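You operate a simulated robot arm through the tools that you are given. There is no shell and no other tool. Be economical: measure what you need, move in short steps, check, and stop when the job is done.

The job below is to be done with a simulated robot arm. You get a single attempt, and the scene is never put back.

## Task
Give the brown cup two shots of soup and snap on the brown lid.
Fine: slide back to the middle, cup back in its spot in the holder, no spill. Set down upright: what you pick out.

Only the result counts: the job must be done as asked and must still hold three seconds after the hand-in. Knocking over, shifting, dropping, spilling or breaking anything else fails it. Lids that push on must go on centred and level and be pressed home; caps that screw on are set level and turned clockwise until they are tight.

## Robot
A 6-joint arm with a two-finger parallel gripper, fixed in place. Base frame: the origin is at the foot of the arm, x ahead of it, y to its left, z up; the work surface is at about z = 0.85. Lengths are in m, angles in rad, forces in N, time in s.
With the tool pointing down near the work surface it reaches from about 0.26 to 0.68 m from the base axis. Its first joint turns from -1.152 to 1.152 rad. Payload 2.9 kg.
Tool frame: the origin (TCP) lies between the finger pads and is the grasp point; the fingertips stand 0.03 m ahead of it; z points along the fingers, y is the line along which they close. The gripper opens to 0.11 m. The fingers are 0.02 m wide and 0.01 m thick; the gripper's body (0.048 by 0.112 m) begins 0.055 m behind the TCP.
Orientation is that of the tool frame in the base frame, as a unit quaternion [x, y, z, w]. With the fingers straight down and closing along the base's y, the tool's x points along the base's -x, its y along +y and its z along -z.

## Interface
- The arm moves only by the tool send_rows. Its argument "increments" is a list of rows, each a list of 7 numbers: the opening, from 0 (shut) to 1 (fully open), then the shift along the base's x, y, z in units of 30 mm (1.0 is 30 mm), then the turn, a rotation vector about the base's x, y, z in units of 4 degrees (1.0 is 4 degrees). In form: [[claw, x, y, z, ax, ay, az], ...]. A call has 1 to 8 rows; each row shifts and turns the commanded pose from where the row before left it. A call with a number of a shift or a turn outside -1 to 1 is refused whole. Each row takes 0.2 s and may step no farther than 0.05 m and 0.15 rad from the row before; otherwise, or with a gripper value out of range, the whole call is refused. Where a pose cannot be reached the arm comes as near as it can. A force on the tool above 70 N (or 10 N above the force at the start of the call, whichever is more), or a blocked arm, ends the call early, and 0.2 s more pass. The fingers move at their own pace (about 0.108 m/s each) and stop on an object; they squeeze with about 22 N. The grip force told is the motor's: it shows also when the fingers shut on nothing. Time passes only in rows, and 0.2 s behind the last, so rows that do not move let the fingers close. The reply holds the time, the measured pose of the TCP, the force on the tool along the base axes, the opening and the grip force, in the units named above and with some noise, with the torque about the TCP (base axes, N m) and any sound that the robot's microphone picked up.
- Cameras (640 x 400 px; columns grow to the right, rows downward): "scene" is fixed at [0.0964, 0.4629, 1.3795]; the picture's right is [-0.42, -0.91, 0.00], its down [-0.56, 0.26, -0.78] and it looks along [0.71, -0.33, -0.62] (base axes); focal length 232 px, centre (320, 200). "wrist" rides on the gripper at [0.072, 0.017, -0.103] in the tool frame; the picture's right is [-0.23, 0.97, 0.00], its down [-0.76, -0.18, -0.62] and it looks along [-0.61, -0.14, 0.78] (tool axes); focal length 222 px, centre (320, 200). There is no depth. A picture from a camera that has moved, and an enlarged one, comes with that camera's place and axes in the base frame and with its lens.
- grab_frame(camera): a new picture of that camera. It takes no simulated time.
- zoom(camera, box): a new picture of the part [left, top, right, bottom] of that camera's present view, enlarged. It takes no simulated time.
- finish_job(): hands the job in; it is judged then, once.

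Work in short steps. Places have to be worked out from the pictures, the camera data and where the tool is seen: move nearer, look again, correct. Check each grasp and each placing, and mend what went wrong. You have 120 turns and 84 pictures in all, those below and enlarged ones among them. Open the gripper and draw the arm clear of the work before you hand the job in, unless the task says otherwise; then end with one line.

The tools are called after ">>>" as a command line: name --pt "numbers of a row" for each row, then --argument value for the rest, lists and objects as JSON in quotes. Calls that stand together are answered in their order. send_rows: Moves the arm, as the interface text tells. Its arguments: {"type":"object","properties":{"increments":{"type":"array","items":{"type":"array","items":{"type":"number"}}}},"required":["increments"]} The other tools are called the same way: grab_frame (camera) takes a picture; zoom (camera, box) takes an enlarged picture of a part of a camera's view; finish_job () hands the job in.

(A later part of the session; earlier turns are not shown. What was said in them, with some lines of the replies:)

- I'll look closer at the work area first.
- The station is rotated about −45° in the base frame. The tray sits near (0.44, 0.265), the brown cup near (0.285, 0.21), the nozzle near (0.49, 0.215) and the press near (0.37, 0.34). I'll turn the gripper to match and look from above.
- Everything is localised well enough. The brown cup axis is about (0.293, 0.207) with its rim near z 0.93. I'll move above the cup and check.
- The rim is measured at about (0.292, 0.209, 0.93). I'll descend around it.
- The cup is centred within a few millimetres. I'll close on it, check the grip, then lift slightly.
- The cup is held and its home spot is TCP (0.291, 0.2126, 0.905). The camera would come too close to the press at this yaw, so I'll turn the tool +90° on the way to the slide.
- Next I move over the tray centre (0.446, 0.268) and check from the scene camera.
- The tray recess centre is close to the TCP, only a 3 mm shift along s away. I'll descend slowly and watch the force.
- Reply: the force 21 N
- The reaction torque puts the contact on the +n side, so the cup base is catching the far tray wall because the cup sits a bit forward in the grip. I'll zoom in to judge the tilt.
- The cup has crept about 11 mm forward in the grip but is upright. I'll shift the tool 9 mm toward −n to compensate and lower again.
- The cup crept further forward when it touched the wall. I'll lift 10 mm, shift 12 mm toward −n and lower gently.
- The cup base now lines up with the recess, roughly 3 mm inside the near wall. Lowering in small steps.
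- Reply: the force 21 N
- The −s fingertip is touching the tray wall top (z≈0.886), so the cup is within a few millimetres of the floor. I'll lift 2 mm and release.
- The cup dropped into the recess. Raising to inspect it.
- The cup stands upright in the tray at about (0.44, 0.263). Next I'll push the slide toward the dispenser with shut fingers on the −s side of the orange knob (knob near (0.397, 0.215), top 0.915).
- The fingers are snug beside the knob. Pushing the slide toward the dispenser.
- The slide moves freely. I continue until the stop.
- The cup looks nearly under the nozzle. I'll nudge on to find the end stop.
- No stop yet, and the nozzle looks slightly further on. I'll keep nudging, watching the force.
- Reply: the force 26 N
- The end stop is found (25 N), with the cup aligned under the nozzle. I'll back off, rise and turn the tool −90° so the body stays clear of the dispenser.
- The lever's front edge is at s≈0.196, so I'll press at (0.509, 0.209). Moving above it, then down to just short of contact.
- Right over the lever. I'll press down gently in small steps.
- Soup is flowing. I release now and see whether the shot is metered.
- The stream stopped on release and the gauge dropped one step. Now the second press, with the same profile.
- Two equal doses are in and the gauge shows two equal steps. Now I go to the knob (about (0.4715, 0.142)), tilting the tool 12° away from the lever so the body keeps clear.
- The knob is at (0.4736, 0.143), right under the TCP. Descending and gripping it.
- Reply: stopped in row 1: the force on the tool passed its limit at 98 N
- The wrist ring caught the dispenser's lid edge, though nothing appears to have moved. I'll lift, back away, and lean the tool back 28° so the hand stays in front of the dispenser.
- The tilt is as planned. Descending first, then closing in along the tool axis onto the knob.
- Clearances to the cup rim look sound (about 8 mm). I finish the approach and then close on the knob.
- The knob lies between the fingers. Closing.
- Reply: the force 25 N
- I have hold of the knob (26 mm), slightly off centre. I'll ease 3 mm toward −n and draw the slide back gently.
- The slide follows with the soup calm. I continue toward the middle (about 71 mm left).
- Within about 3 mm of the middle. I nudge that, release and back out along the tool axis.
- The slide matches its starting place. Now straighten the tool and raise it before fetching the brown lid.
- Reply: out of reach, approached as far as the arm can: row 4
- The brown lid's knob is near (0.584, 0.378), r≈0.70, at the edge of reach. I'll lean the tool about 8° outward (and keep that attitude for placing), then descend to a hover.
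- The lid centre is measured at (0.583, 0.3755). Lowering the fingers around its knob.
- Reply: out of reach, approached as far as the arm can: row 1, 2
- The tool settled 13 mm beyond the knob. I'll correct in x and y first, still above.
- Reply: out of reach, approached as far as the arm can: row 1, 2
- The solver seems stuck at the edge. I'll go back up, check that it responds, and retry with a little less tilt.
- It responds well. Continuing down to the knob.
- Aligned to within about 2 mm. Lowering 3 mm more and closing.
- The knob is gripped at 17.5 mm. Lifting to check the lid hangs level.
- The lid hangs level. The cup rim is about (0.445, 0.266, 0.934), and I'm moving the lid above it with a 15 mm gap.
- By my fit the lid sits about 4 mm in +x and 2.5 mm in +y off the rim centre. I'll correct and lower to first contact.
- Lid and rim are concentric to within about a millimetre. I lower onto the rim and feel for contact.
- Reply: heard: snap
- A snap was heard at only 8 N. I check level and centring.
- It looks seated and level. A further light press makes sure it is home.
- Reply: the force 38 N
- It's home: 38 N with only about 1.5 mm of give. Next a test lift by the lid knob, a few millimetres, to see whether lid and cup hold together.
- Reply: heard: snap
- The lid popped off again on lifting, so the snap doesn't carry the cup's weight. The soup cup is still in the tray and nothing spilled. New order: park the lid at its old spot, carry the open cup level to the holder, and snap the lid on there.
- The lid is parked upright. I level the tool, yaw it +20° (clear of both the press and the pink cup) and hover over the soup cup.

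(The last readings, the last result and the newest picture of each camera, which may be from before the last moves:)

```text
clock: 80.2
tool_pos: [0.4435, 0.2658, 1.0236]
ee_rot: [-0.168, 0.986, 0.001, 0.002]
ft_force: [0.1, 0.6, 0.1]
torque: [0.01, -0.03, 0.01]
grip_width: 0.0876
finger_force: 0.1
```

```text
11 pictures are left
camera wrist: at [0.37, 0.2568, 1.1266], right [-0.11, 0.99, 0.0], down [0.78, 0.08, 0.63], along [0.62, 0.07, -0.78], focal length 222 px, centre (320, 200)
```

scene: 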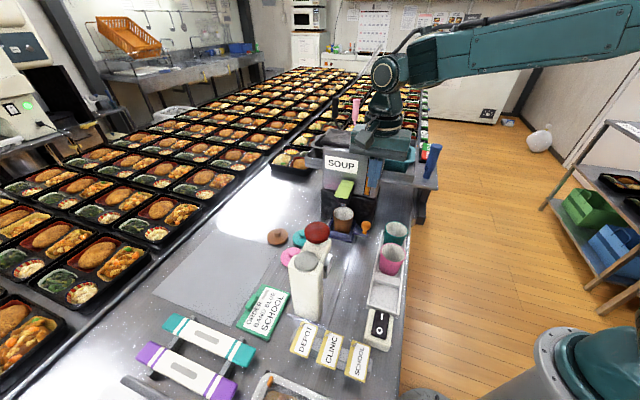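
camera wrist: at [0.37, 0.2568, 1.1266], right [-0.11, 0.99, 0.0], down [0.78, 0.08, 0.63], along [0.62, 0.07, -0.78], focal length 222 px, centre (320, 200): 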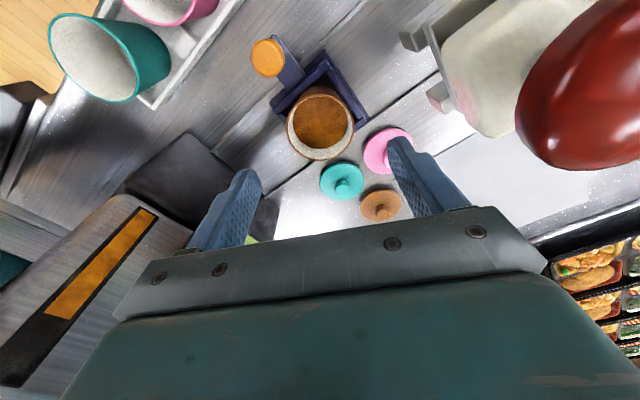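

The rim centre is measured at about (0.439, 0.266). Descending around it to z≈0.928.

>>> send_rows --pt "0.8 -0.13 0 -0.6 0 0 0" --pt "0.8 0 0 -0.8 0 0 0" --pt "0.8 0 0 -0.8 0 0 0" --pt "0.8 0 0 -0.6 0 0 0" --pt "0.8 0 0 -0.38 0 0 0" --pt "0.8 0 0 0 0 0 0"

>>> zoom --camera "wrist" --box '[200, 80, 440, 260]'

```text
clock: 81.6
tool_pos: [0.4421, 0.2664, 0.927]
ee_rot: [-0.168, 0.986, 0.001, 0.001]
ft_force: [-0.8, 0.2, -0.6]
torque: [-0.02, 0.0, -0.01]
grip_width: 0.0881
finger_force: 0.1
```

```text
2.22 times, centred on (320, 170) of wrist
camera zoom: at [0.3662, 0.2582, 1.0305], right [-0.11, 0.99, 0.0], down [0.78, 0.08, 0.62], along [0.62, 0.07, -0.78], focal length 494 px, centre (320, 267)
```

zoom: 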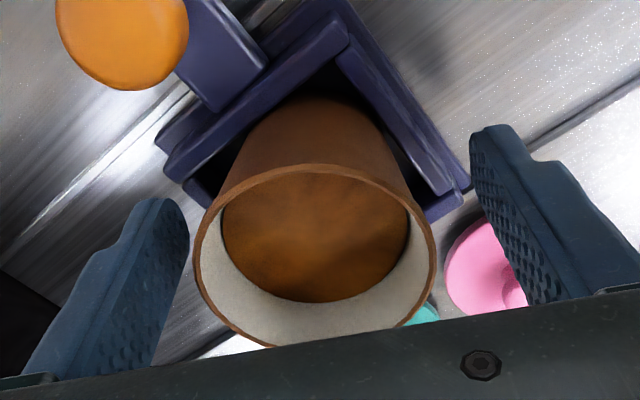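

The rim is centred between the fingers and sits 9 mm above the TCP. Closing and lifting slowly.

>>> send_rows --pt "0.5 0 0 0 0 0 0" --pt "0.3 0 0 0 0 0 0" --pt "0.3 0 0 0 0 0 0" --pt "0.3 0 0 0.15 0 0 0" --pt "0.3 0 0 0.3 0 0 0" --pt "0.3 0 0 0.5 0 0 0" --pt "0.3 0 0 0.5 0 0 0" --pt "0.3 0 0 0.25 0 0 0"

>>> zoom --camera "wrist" --box '[200, 80, 440, 260]'

```text
clock: 83.4
tool_pos: [0.4416, 0.2659, 0.9805]
ee_rot: [-0.168, 0.986, 0.001, 0.002]
ft_force: [0.3, -0.4, -0.9]
torque: [0.0, -0.02, 0.0]
grip_width: 0.0553
finger_force: 21.8
```

```text
2.22 times, centred on (320, 170) of wrist
camera zoom: at [0.366, 0.2581, 1.0839], right [-0.11, 0.99, 0.0], down [0.78, 0.08, 0.63], along [0.62, 0.07, -0.78], focal length 494 px, centre (320, 267)
```

zoom: 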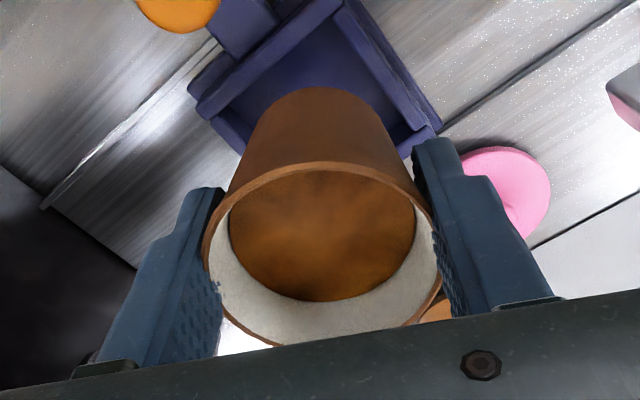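

Held upright with the soup calm. Carrying it smoothly toward its holder spot (0.2935, 0.211).

>>> send_rows --pt "0.3 -0.12 -0.045 0.2 0 0 0" --pt "0.3 -0.28 -0.104 0.27 0 0 0" --pt "0.3 -0.42 -0.156 0.2 0 0 0" --pt "0.3 -0.55 -0.204 0 0 0 0" --pt "0.3 -0.6 -0.223 0 0 0 0" --pt "0.3 -0.6 -0.223 0 0 0 0" --pt "0.3 -0.6 -0.223 0 0 0 0" --pt "0.3 -0.55 -0.204 0 0 0 0"

>>> send_rows --pt "0.3 -0.45 -0.167 0 0 0 0" --pt "0.3 -0.32 -0.119 0 0 0 0" --pt "0.3 -0.22 -0.082 -0.2 0 0 0" --pt "0.3 -0.14 -0.052 -0.4 0 0 0" --pt "0.3 -0.05 -0.019 -0.5 0 0 0" --pt "0.3 0 0 -0.4 0 0 0" --pt "0.3 0 0 -0.2 0 0 0" --pt "0.3 0 0 0 0 0 0"

>>> grab_frame --camera "wrist"

```text
clock: 85.2
tool_pos: [0.3281, 0.2244, 0.9988]
ee_rot: [-0.167, 0.986, 0.0, 0.001]
ft_force: [-0.4, -1.1, -1.4]
torque: [-0.04, 0.0, -0.01]
grip_width: 0.0556
finger_force: 22.0
```

```text
clock: 87.0
tool_pos: [0.2948, 0.2107, 0.9495]
ee_rot: [-0.167, 0.986, 0.001, 0.002]
ft_force: [-0.6, 0.1, -0.8]
torque: [0.01, -0.01, 0.02]
grip_width: 0.0556
finger_force: 22.1
```

```text
8 pictures are left
camera wrist: at [0.2206, 0.2038, 1.0521], right [-0.11, 0.99, 0.0], down [0.78, 0.08, 0.63], along [0.62, 0.07, -0.78], focal length 222 px, centre (320, 200)
```

wrist: 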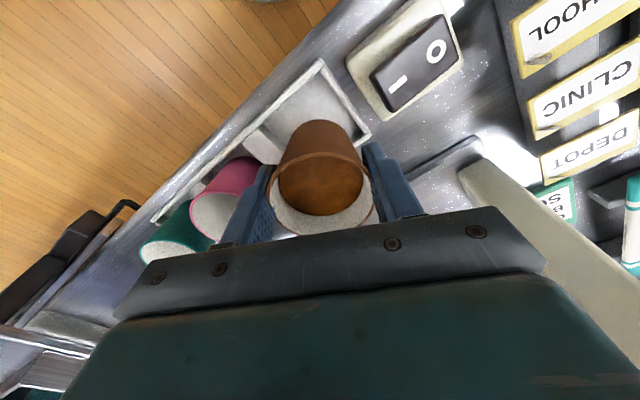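

The cup is over its slot. Lowering slowly to about z 0.91, then feeling for the floor.

>>> send_rows --pt "0.3 -0.03 0 -0.4 0 0 0" --pt "0.3 0 0 -0.4 0 0 0" --pt "0.3 0 0 -0.3 0 0 0" --pt "0.3 0 0 -0.15 0 0 0" --pt "0.3 0 0 0 0 0 0"

```text
clock: 88.2
tool_pos: [0.2938, 0.2107, 0.9106]
ee_rot: [-0.166, 0.986, 0.001, 0.002]
ft_force: [0.5, -5.4, 18.6]
torque: [0.12, -0.48, -0.11]
grip_width: 0.0553
finger_force: 22.1
```

The contact torque shows the base catching the +n trough wall, which agrees with the slot centre I measured (n≈0.348). Lift slightly, shift 6 mm toward −n and lower.

>>> send_rows --pt "0.3 0 0 0.25 0 0 0" --pt "0.3 -0.14 -0.14 0 0 0 0" --pt "0.3 0 0 -0.2 0 0 0" --pt "0.3 0 0 -0.12 0 0 0" --pt "0.3 0 0 0 0 0 0"

```text
clock: 89.4
tool_pos: [0.2899, 0.2055, 0.91]
ee_rot: [-0.167, 0.986, 0.001, 0.002]
ft_force: [-8.4, -6.5, 30.9]
torque: [0.33, -0.51, 0.02]
grip_width: 0.0556
finger_force: 22.1
```

>>> zoom --camera "scene" --box '[340, 230, 440, 330]'

>>> zoom --camera "wrist" --box '[220, 60, 420, 260]'

```text
4.00 times, centred on (390, 280) of scene
camera zoom: at [0.0959, 0.4626, 1.3797], right [-0.42, -0.91, 0.0], down [-0.56, 0.26, -0.78], along [0.71, -0.33, -0.62], focal length 928 px, centre (40, -120)
```

zoom: 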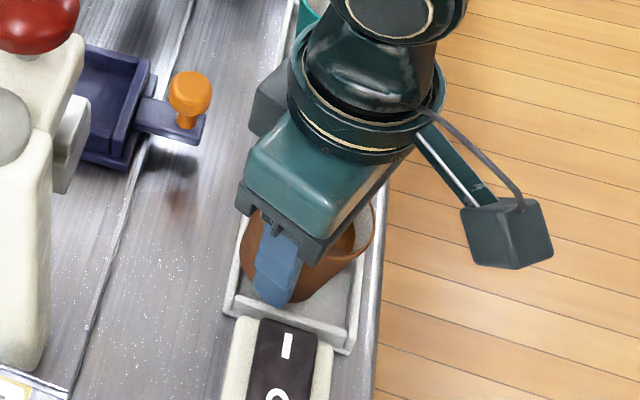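

```text
2.00 times, centred on (320, 160) of wrist
camera zoom: at [0.2146, 0.1983, 1.0126], right [-0.11, 0.99, 0.0], down [0.78, 0.08, 0.63], along [0.62, 0.07, -0.78], focal length 444 px, centre (320, 280)
```

zoom: 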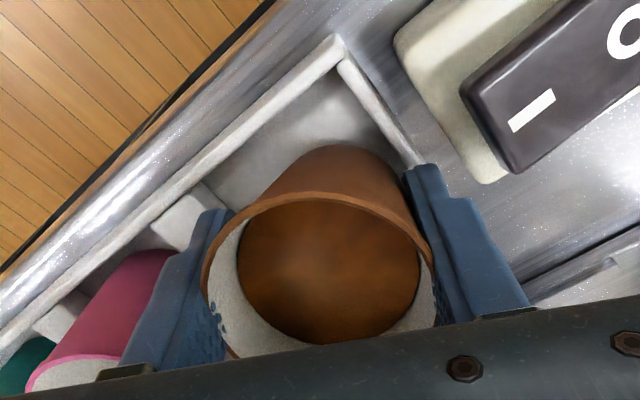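

The cup has been tipped about 13° by the wall, base leaning toward +n, with no spill visible. I'll lift clear, shift so the base comes over the slot middle, and lower; floor contact on its low edge will right it.

>>> send_rows --pt "0.3 0 0 0.25 0 0 0" --pt "0.3 0 0 0.25 0 0 0" --pt "0.3 -0.06 -0.18 0 0 0 0" --pt "0.3 -0.06 -0.175 0 0 0 0" --pt "0.3 0 0 0 0 0 0"

>>> zoom --camera "wrist" --box '[220, 60, 420, 260]'

```text
clock: 90.6
tool_pos: [0.2854, 0.1969, 0.9242]
ee_rot: [-0.168, 0.986, 0.0, 0.002]
ft_force: [0.7, -0.2, -1.3]
torque: [0.03, 0.01, 0.02]
grip_width: 0.0554
finger_force: 22.0
```

```text
2.00 times, centred on (320, 160) of wrist
camera zoom: at [0.2102, 0.1894, 1.0282], right [-0.11, 0.99, 0.0], down [0.78, 0.08, 0.63], along [0.62, 0.07, -0.78], focal length 444 px, centre (320, 280)
```

zoom: 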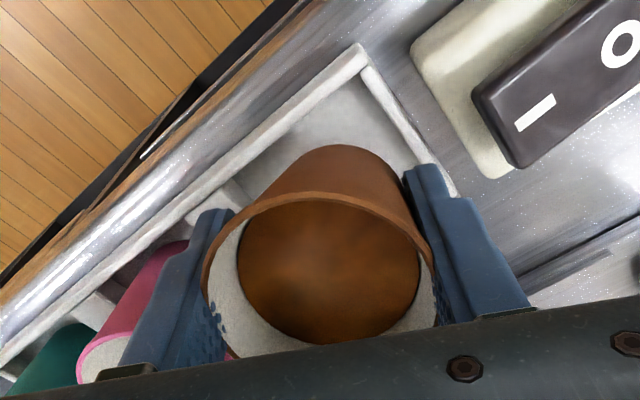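

The base is now over the slot centre (n≈0.353, s≈0.055). Lowering.

>>> send_rows --pt "0.3 0.03 -0.03 -0.25 0 0 0" --pt "0.3 0 0 -0.2 0 0 0" --pt "0.3 0 0 -0.12 0 0 0" --pt "0.3 0 0 0 0 0 0"

```text
clock: 91.6
tool_pos: [0.2862, 0.1955, 0.906]
ee_rot: [-0.168, 0.986, 0.001, 0.002]
ft_force: [0.8, -0.4, -1.6]
torque: [-0.01, 0.0, 0.0]
grip_width: 0.0559
finger_force: 21.8
```

No contact at 0.906, so the base has passed the wall top. Continuing down gently.

>>> send_rows --pt "0.3 0 0 -0.12 0 0 0" --pt "0.3 0 0 -0.1 0 0 0" --pt "0.3 0 0 0 0 0 0"

```text
clock: 92.4
tool_pos: [0.2876, 0.1964, 0.9002]
ee_rot: [-0.168, 0.986, 0.002, 0.003]
ft_force: [-0.6, 4.2, 22.1]
torque: [-0.04, 0.17, -0.03]
grip_width: 0.0557
finger_force: 22.0
```

The low edge is on the floor at z≈0.900. I'll ease the pressure and move the rim back toward +x to stand the cup upright before releasing.

>>> send_rows --pt "0.3 0 0 0.04 0 0 0" --pt "0.3 0.12 0.05 0 0 0 0" --pt "0.3 0.12 0.05 0 0 0 0" --pt "0.3 0 0 0 0 0 0"

>>> zoom --camera "wrist" --box '[220, 60, 420, 260]'

```text
clock: 93.4
tool_pos: [0.2944, 0.1975, 0.9015]
ee_rot: [-0.168, 0.986, 0.001, 0.001]
ft_force: [-1.7, -3.1, 7.0]
torque: [-0.2, 0.21, 0.01]
grip_width: 0.0551
finger_force: 21.6
```

```text
2.00 times, centred on (320, 160) of wrist
camera zoom: at [0.2192, 0.1902, 1.0044], right [-0.11, 0.99, 0.0], down [0.78, 0.08, 0.62], along [0.62, 0.07, -0.78], focal length 444 px, centre (320, 280)
```

zoom: 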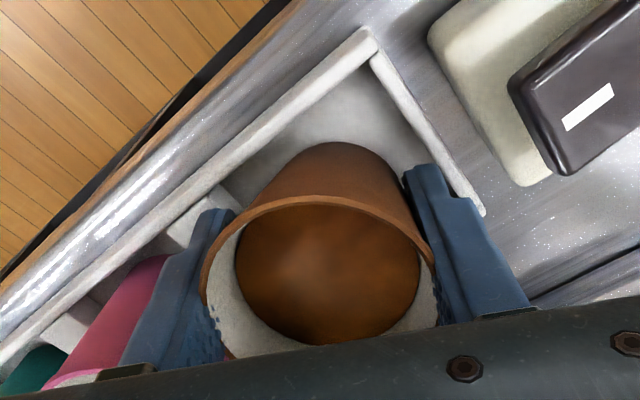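

The remaining lean is only a few degrees and the base is inside the slot. I'll open in tiny steps so the cup settles upright softly.

>>> send_rows --pt "0.5 0 0 0 0 0 0" --pt "0.51 0 0 0 0 0 0" --pt "0.52 0 0 0 0 0 0" --pt "0.53 0 0 0 0 0 0" --pt "0.54 0 0 0 0 0 0" --pt "0.56 0 0 0 0 0 0" --pt "0.6 0 0 0 0 0 0" --pt "0.72 0 0 0 0 0 0"

>>> send_rows --pt "0.78 0 0 0.4 0 0 0" --pt "0.78 0 0 0.8 0 0 0" --pt "0.78 0 0 0.9 0 0 0" --pt "0.78 0 0 0.9 0 0 0" --pt "0.78 0 0 0.9 0 0 0" --pt "0.78 0 0 0 0 0 0"

>>> grab_frame --camera "wrist"

```text
clock: 95.2
tool_pos: [0.2939, 0.1981, 0.9003]
ee_rot: [-0.168, 0.986, 0.001, 0.001]
ft_force: [-0.2, -0.6, -0.8]
torque: [0.0, 0.01, -0.01]
grip_width: 0.0791
finger_force: 0.0
```

```text
clock: 96.6
tool_pos: [0.2943, 0.1975, 1.0197]
ee_rot: [-0.168, 0.986, 0.0, 0.001]
ft_force: [1.0, 0.4, 0.3]
torque: [0.01, 0.0, -0.01]
grip_width: 0.0856
finger_force: 0.1
```

```text
3 pictures are left
camera wrist: at [0.2201, 0.1899, 1.1228], right [-0.11, 0.99, 0.0], down [0.78, 0.08, 0.63], along [0.62, 0.07, -0.78], focal length 222 px, centre (320, 200)
```

wrist: 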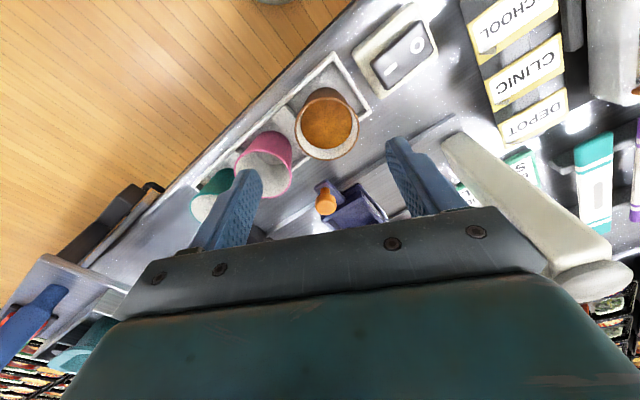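

The soup cup stands in its slot with the rim at about (0.295, 0.206) and no spill. Now back to fetch the lid, with the same yaw and tilt as the first grasp.

>>> send_rows --pt "0.5 0.2 0.1 0.7 0 0 -1" --pt "0.5 0.6 0.37 0.3 0 0 -1" --pt "0.5 0.7 0.43 0 0 0 -1" --pt "0.5 0.7 0.43 0 0 0 -1" --pt "0.5 0.7 0.43 0 0 0 -1" --pt "0.5 0.7 0.43 0 0.37 -0.46 0" --pt "0.5 0.7 0.43 0 0.37 -0.46 0" --pt "0.5 0.7 0.43 -0.3 0 0 0"

>>> send_rows --pt "0.5 0.7 0.43 -0.4 0 0 0" --pt "0.5 0.7 0.43 -0.4 0 0 0" --pt "0.5 0.7 0.43 -0.5 0 0 0" --pt "0.5 0.7 0.43 -0.5 0 0 0" --pt "0.5 0.7 0.43 -0.5 0 0 0" --pt "0.5 0.5 0.43 -0.4 0 0 0" --pt "0.5 0 0 0 0 0 0"

```text
clock: 98.4
tool_pos: [0.4431, 0.2916, 1.0375]
ee_rot: [0.007, 0.999, 0.027, 0.033]
ft_force: [-0.1, 0.6, -0.2]
torque: [0.02, -0.02, -0.04]
grip_width: 0.0548
finger_force: 0.0
```

```text
clock: 100.0
tool_pos: [0.5639, 0.3676, 0.9572]
ee_rot: [0.007, 0.999, 0.027, 0.033]
ft_force: [-0.2, -0.4, 0.4]
torque: [0.0, 0.0, 0.03]
grip_width: 0.055
finger_force: 0.1
```

The attitude is identical to before. Moving over the lid knob and down to the earlier release pose.

>>> send_rows --pt "0.5 0.62 0.235 0 0 0 0" --pt "0.5 0 0 -0.6 0 0 0" --pt "0.5 0 0 -0.6 0 0 0" --pt "0.5 0 0 0 0 0 0"

```text
clock: 101.0
tool_pos: [0.5826, 0.3749, 0.9212]
ee_rot: [0.005, 0.999, 0.027, 0.033]
ft_force: [0.5, -0.6, 0.0]
torque: [0.0, 0.0, 0.03]
grip_width: 0.0551
finger_force: 0.0
```

>>> send_rows --pt "0.5 0 0 -0.4 0 0 0" --pt "0.5 0 0 -0.35 0 0 0" --pt "0.5 0 0 -0.15 0 0 0" --pt "0.25 0 0 0 0 0 0" --pt "0.1 0 0 0 0 0 0" --pt "0.1 0 0 0 0 0 0"

```text
clock: 102.4
tool_pos: [0.5814, 0.3746, 0.8954]
ee_rot: [0.006, 0.999, 0.027, 0.034]
ft_force: [-0.6, -0.3, 0.0]
torque: [-0.05, 0.04, 0.03]
grip_width: 0.0184
finger_force: 21.8
```

The lid is gripped as before (18.4 mm). Lifting and carrying it back over the holder.

>>> send_rows --pt "0.1 0 0 0.5 0 0 0" --pt "0.1 0 0 0.8 0 0 0" --pt "0.1 -0.5 -0.3 0.8 0 0 0" --pt "0.1 -0.7 -0.42 0.8 0 0 0" --pt "0.1 -0.7 -0.42 0.8 0 0 0" --pt "0.1 -0.7 -0.42 0.8 0 0 0" --pt "0.1 -0.7 -0.42 0.3 0 0 0" --pt "0.1 -0.7 -0.42 0 0 0 0"

>>> send_rows --pt "0.1 -0.7 -0.42 0 0 0 0" --pt "0.1 -0.7 -0.42 0 0 0 0" --pt "0.1 -0.7 -0.42 0 0 0 0" --pt "0.1 -0.7 -0.42 0 0 0 0" --pt "0.1 -0.7 -0.42 0 0 0 0" --pt "0.1 -0.7 -0.42 0 0 0 0" --pt "0.1 -0.6 -0.4 0 0 0 0" --pt "0.1 0 0 0 0 0 0"

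```text
clock: 104.2
tool_pos: [0.464, 0.3032, 1.0397]
ee_rot: [0.006, 0.999, 0.026, 0.033]
ft_force: [-0.3, -0.2, -0.2]
torque: [0.0, 0.04, 0.04]
grip_width: 0.0182
finger_force: 22.3
```

```text
clock: 106.0
tool_pos: [0.3197, 0.2131, 1.0384]
ee_rot: [0.006, 0.999, 0.027, 0.033]
ft_force: [-0.8, 0.3, 0.4]
torque: [-0.03, 0.0, -0.01]
grip_width: 0.0184
finger_force: 22.0
```

>>> send_rows --pt "0.1 -0.5 -0.2 0 0 0 0" --pt "0.1 -0.46 -0.17 0 0 0 0" --pt "0.1 0 0 -0.7 0 0 0" --pt "0.1 0 0 -0.7 0 0 0" --pt "0.1 0 0 -0.6 0 0 0" --pt "0.1 0 0 0 0 0 0"

>>> zoom --camera "wrist" --box '[270, 80, 370, 170]'

```text
clock: 107.4
tool_pos: [0.2889, 0.2032, 0.9777]
ee_rot: [0.006, 0.999, 0.026, 0.033]
ft_force: [0.2, 0.4, 0.4]
torque: [-0.03, 0.03, -0.02]
grip_width: 0.0185
finger_force: 21.5
```

```text
4.44 times, centred on (320, 125) of wrist
camera zoom: at [0.2092, 0.2163, 1.0774], right [0.24, 0.97, 0.07], down [0.72, -0.22, 0.66], along [0.66, -0.11, -0.75], focal length 987 px, centre (320, 533)
```

zoom: 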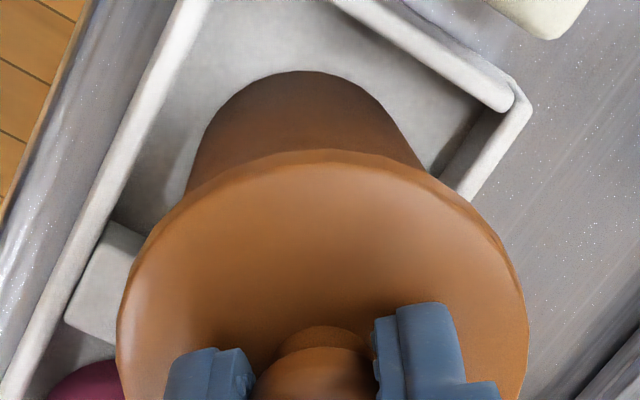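

The view matches the earlier good alignment except that the cup is about 4 mm further in +x and 2 mm in −y. I'll correct that, lower to just above the rim and compare once more.

>>> send_rows --pt "0.1 0.135 -0.077 0 0 0 0" --pt "0.1 0 0 -0.2 0 0 0" --pt "0.1 0 0 -0.2 0 0 0" --pt "0.1 0 0 0 0 0 0"

>>> zoom --camera "wrist" --box '[270, 80, 370, 170]'

```text
clock: 108.4
tool_pos: [0.2923, 0.2008, 0.9652]
ee_rot: [0.006, 0.999, 0.027, 0.034]
ft_force: [-0.2, -0.1, -0.2]
torque: [-0.02, 0.0, -0.02]
grip_width: 0.0184
finger_force: 21.8
```

```text
4.44 times, centred on (320, 125) of wrist
camera zoom: at [0.2137, 0.2141, 1.0657], right [0.24, 0.97, 0.07], down [0.72, -0.22, 0.66], along [0.66, -0.11, -0.75], focal length 987 px, centre (320, 533)
```

zoom: 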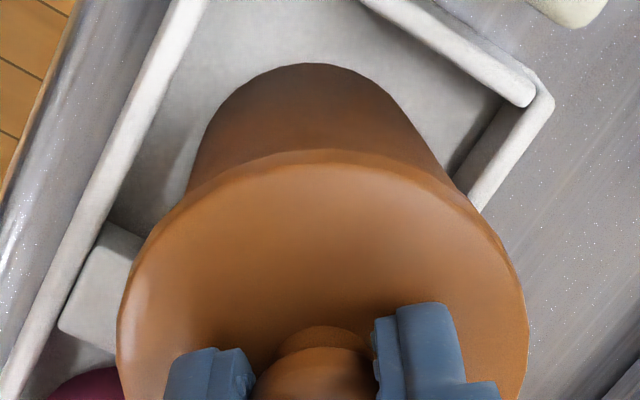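

This matches the pre-snap view within about a millimetre. Lowering until it snaps.

>>> send_rows --pt "0.1 0 0.02 -0.12 0 0 0" --pt "0.1 0 0 -0.1 0 0 0" --pt "0.1 0 0 -0.08 0 0 0" --pt "0.1 0 0 0 0 0 0"

```text
clock: 109.4
tool_pos: [0.2942, 0.2019, 0.9594]
ee_rot: [0.006, 0.999, 0.029, 0.035]
ft_force: [-0.1, 4.3, 29.2]
torque: [-0.15, -0.06, 0.04]
grip_width: 0.0188
finger_force: 22.0
heard: snap
```

Snapped at 29 N. One more small press to be sure it's home.

>>> send_rows --pt "0.1 0 0 -0.06 0 0 0" --pt "0.1 0 0 -0.04 0 0 0" --pt "0.1 0 0 0 0 0 0"

```text
clock: 110.2
tool_pos: [0.2948, 0.2018, 0.9586]
ee_rot: [0.006, 0.999, 0.03, 0.037]
ft_force: [-5.4, 5.1, 54.2]
torque: [-0.49, 0.35, -0.02]
grip_width: 0.0186
finger_force: 22.8
```

Solidly home (54 N, no give). I'll relax the push while still pressing lightly, open the fingers and withdraw upward.

>>> send_rows --pt "0.1 0 0 0.12 0 0 0" --pt "0.3 0 0 0 0 0 0" --pt "0.5 0 0 0 0 0 0" --pt "0.5 0 0 0 0 0 0"

>>> send_rows --pt "0.5 0 0 0.3 0 0 0" --pt "0.5 0 0 0.6 0 0 0" --pt "0.5 0 0 0.9 0 0 0" --pt "0.5 0 0 0.9 0 0 0" --pt "0.5 0.3 0 0.9 0 0 0" --pt "0.5 0.6 0 0.9 0 0 0" --pt "0.5 0.6 0 0.9 0 0 0" --pt "0.5 0.6 0 0 0 0 0"

>>> zoom --camera "scene" --box '[230, 210, 420, 330]'

```text
clock: 111.2
tool_pos: [0.293, 0.2011, 0.9587]
ee_rot: [0.006, 0.999, 0.026, 0.033]
ft_force: [-0.5, 1.9, 10.4]
torque: [-0.01, 0.05, 0.03]
grip_width: 0.051
finger_force: 0.1
```

```text
clock: 113.0
tool_pos: [0.3562, 0.2005, 1.1224]
ee_rot: [0.007, 0.999, 0.027, 0.033]
ft_force: [0.9, 0.0, -0.7]
torque: [0.02, 0.03, 0.02]
grip_width: 0.0551
finger_force: 0.0
```

```text
3.33 times, centred on (325, 270) of scene
camera zoom: at [0.0964, 0.4629, 1.3795], right [-0.42, -0.91, 0.0], down [-0.56, 0.26, -0.78], along [0.71, -0.33, -0.62], focal length 773 px, centre (303, -33)
```

zoom: 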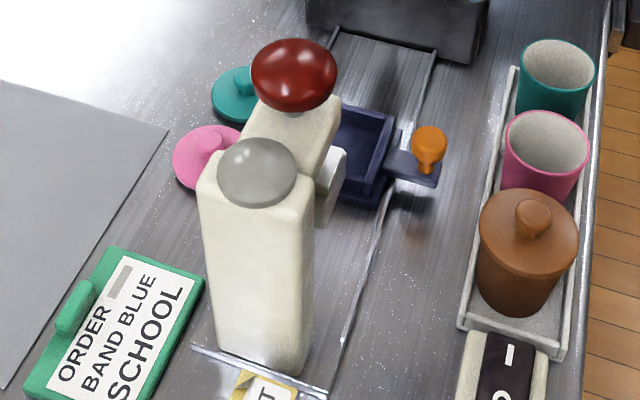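

The lid is on level, the cup stands in its spot, the slide is back at its start position, and nothing has spilled or shifted. The gripper is open and clear, so I'm handing in.

>>> finish_job

```text
The job is handed in.
```

The brown cup has two shots of soup and its brown lid snapped on, and it is back in its holder spot; the slide is at its middle position, with no spill in the last picture.
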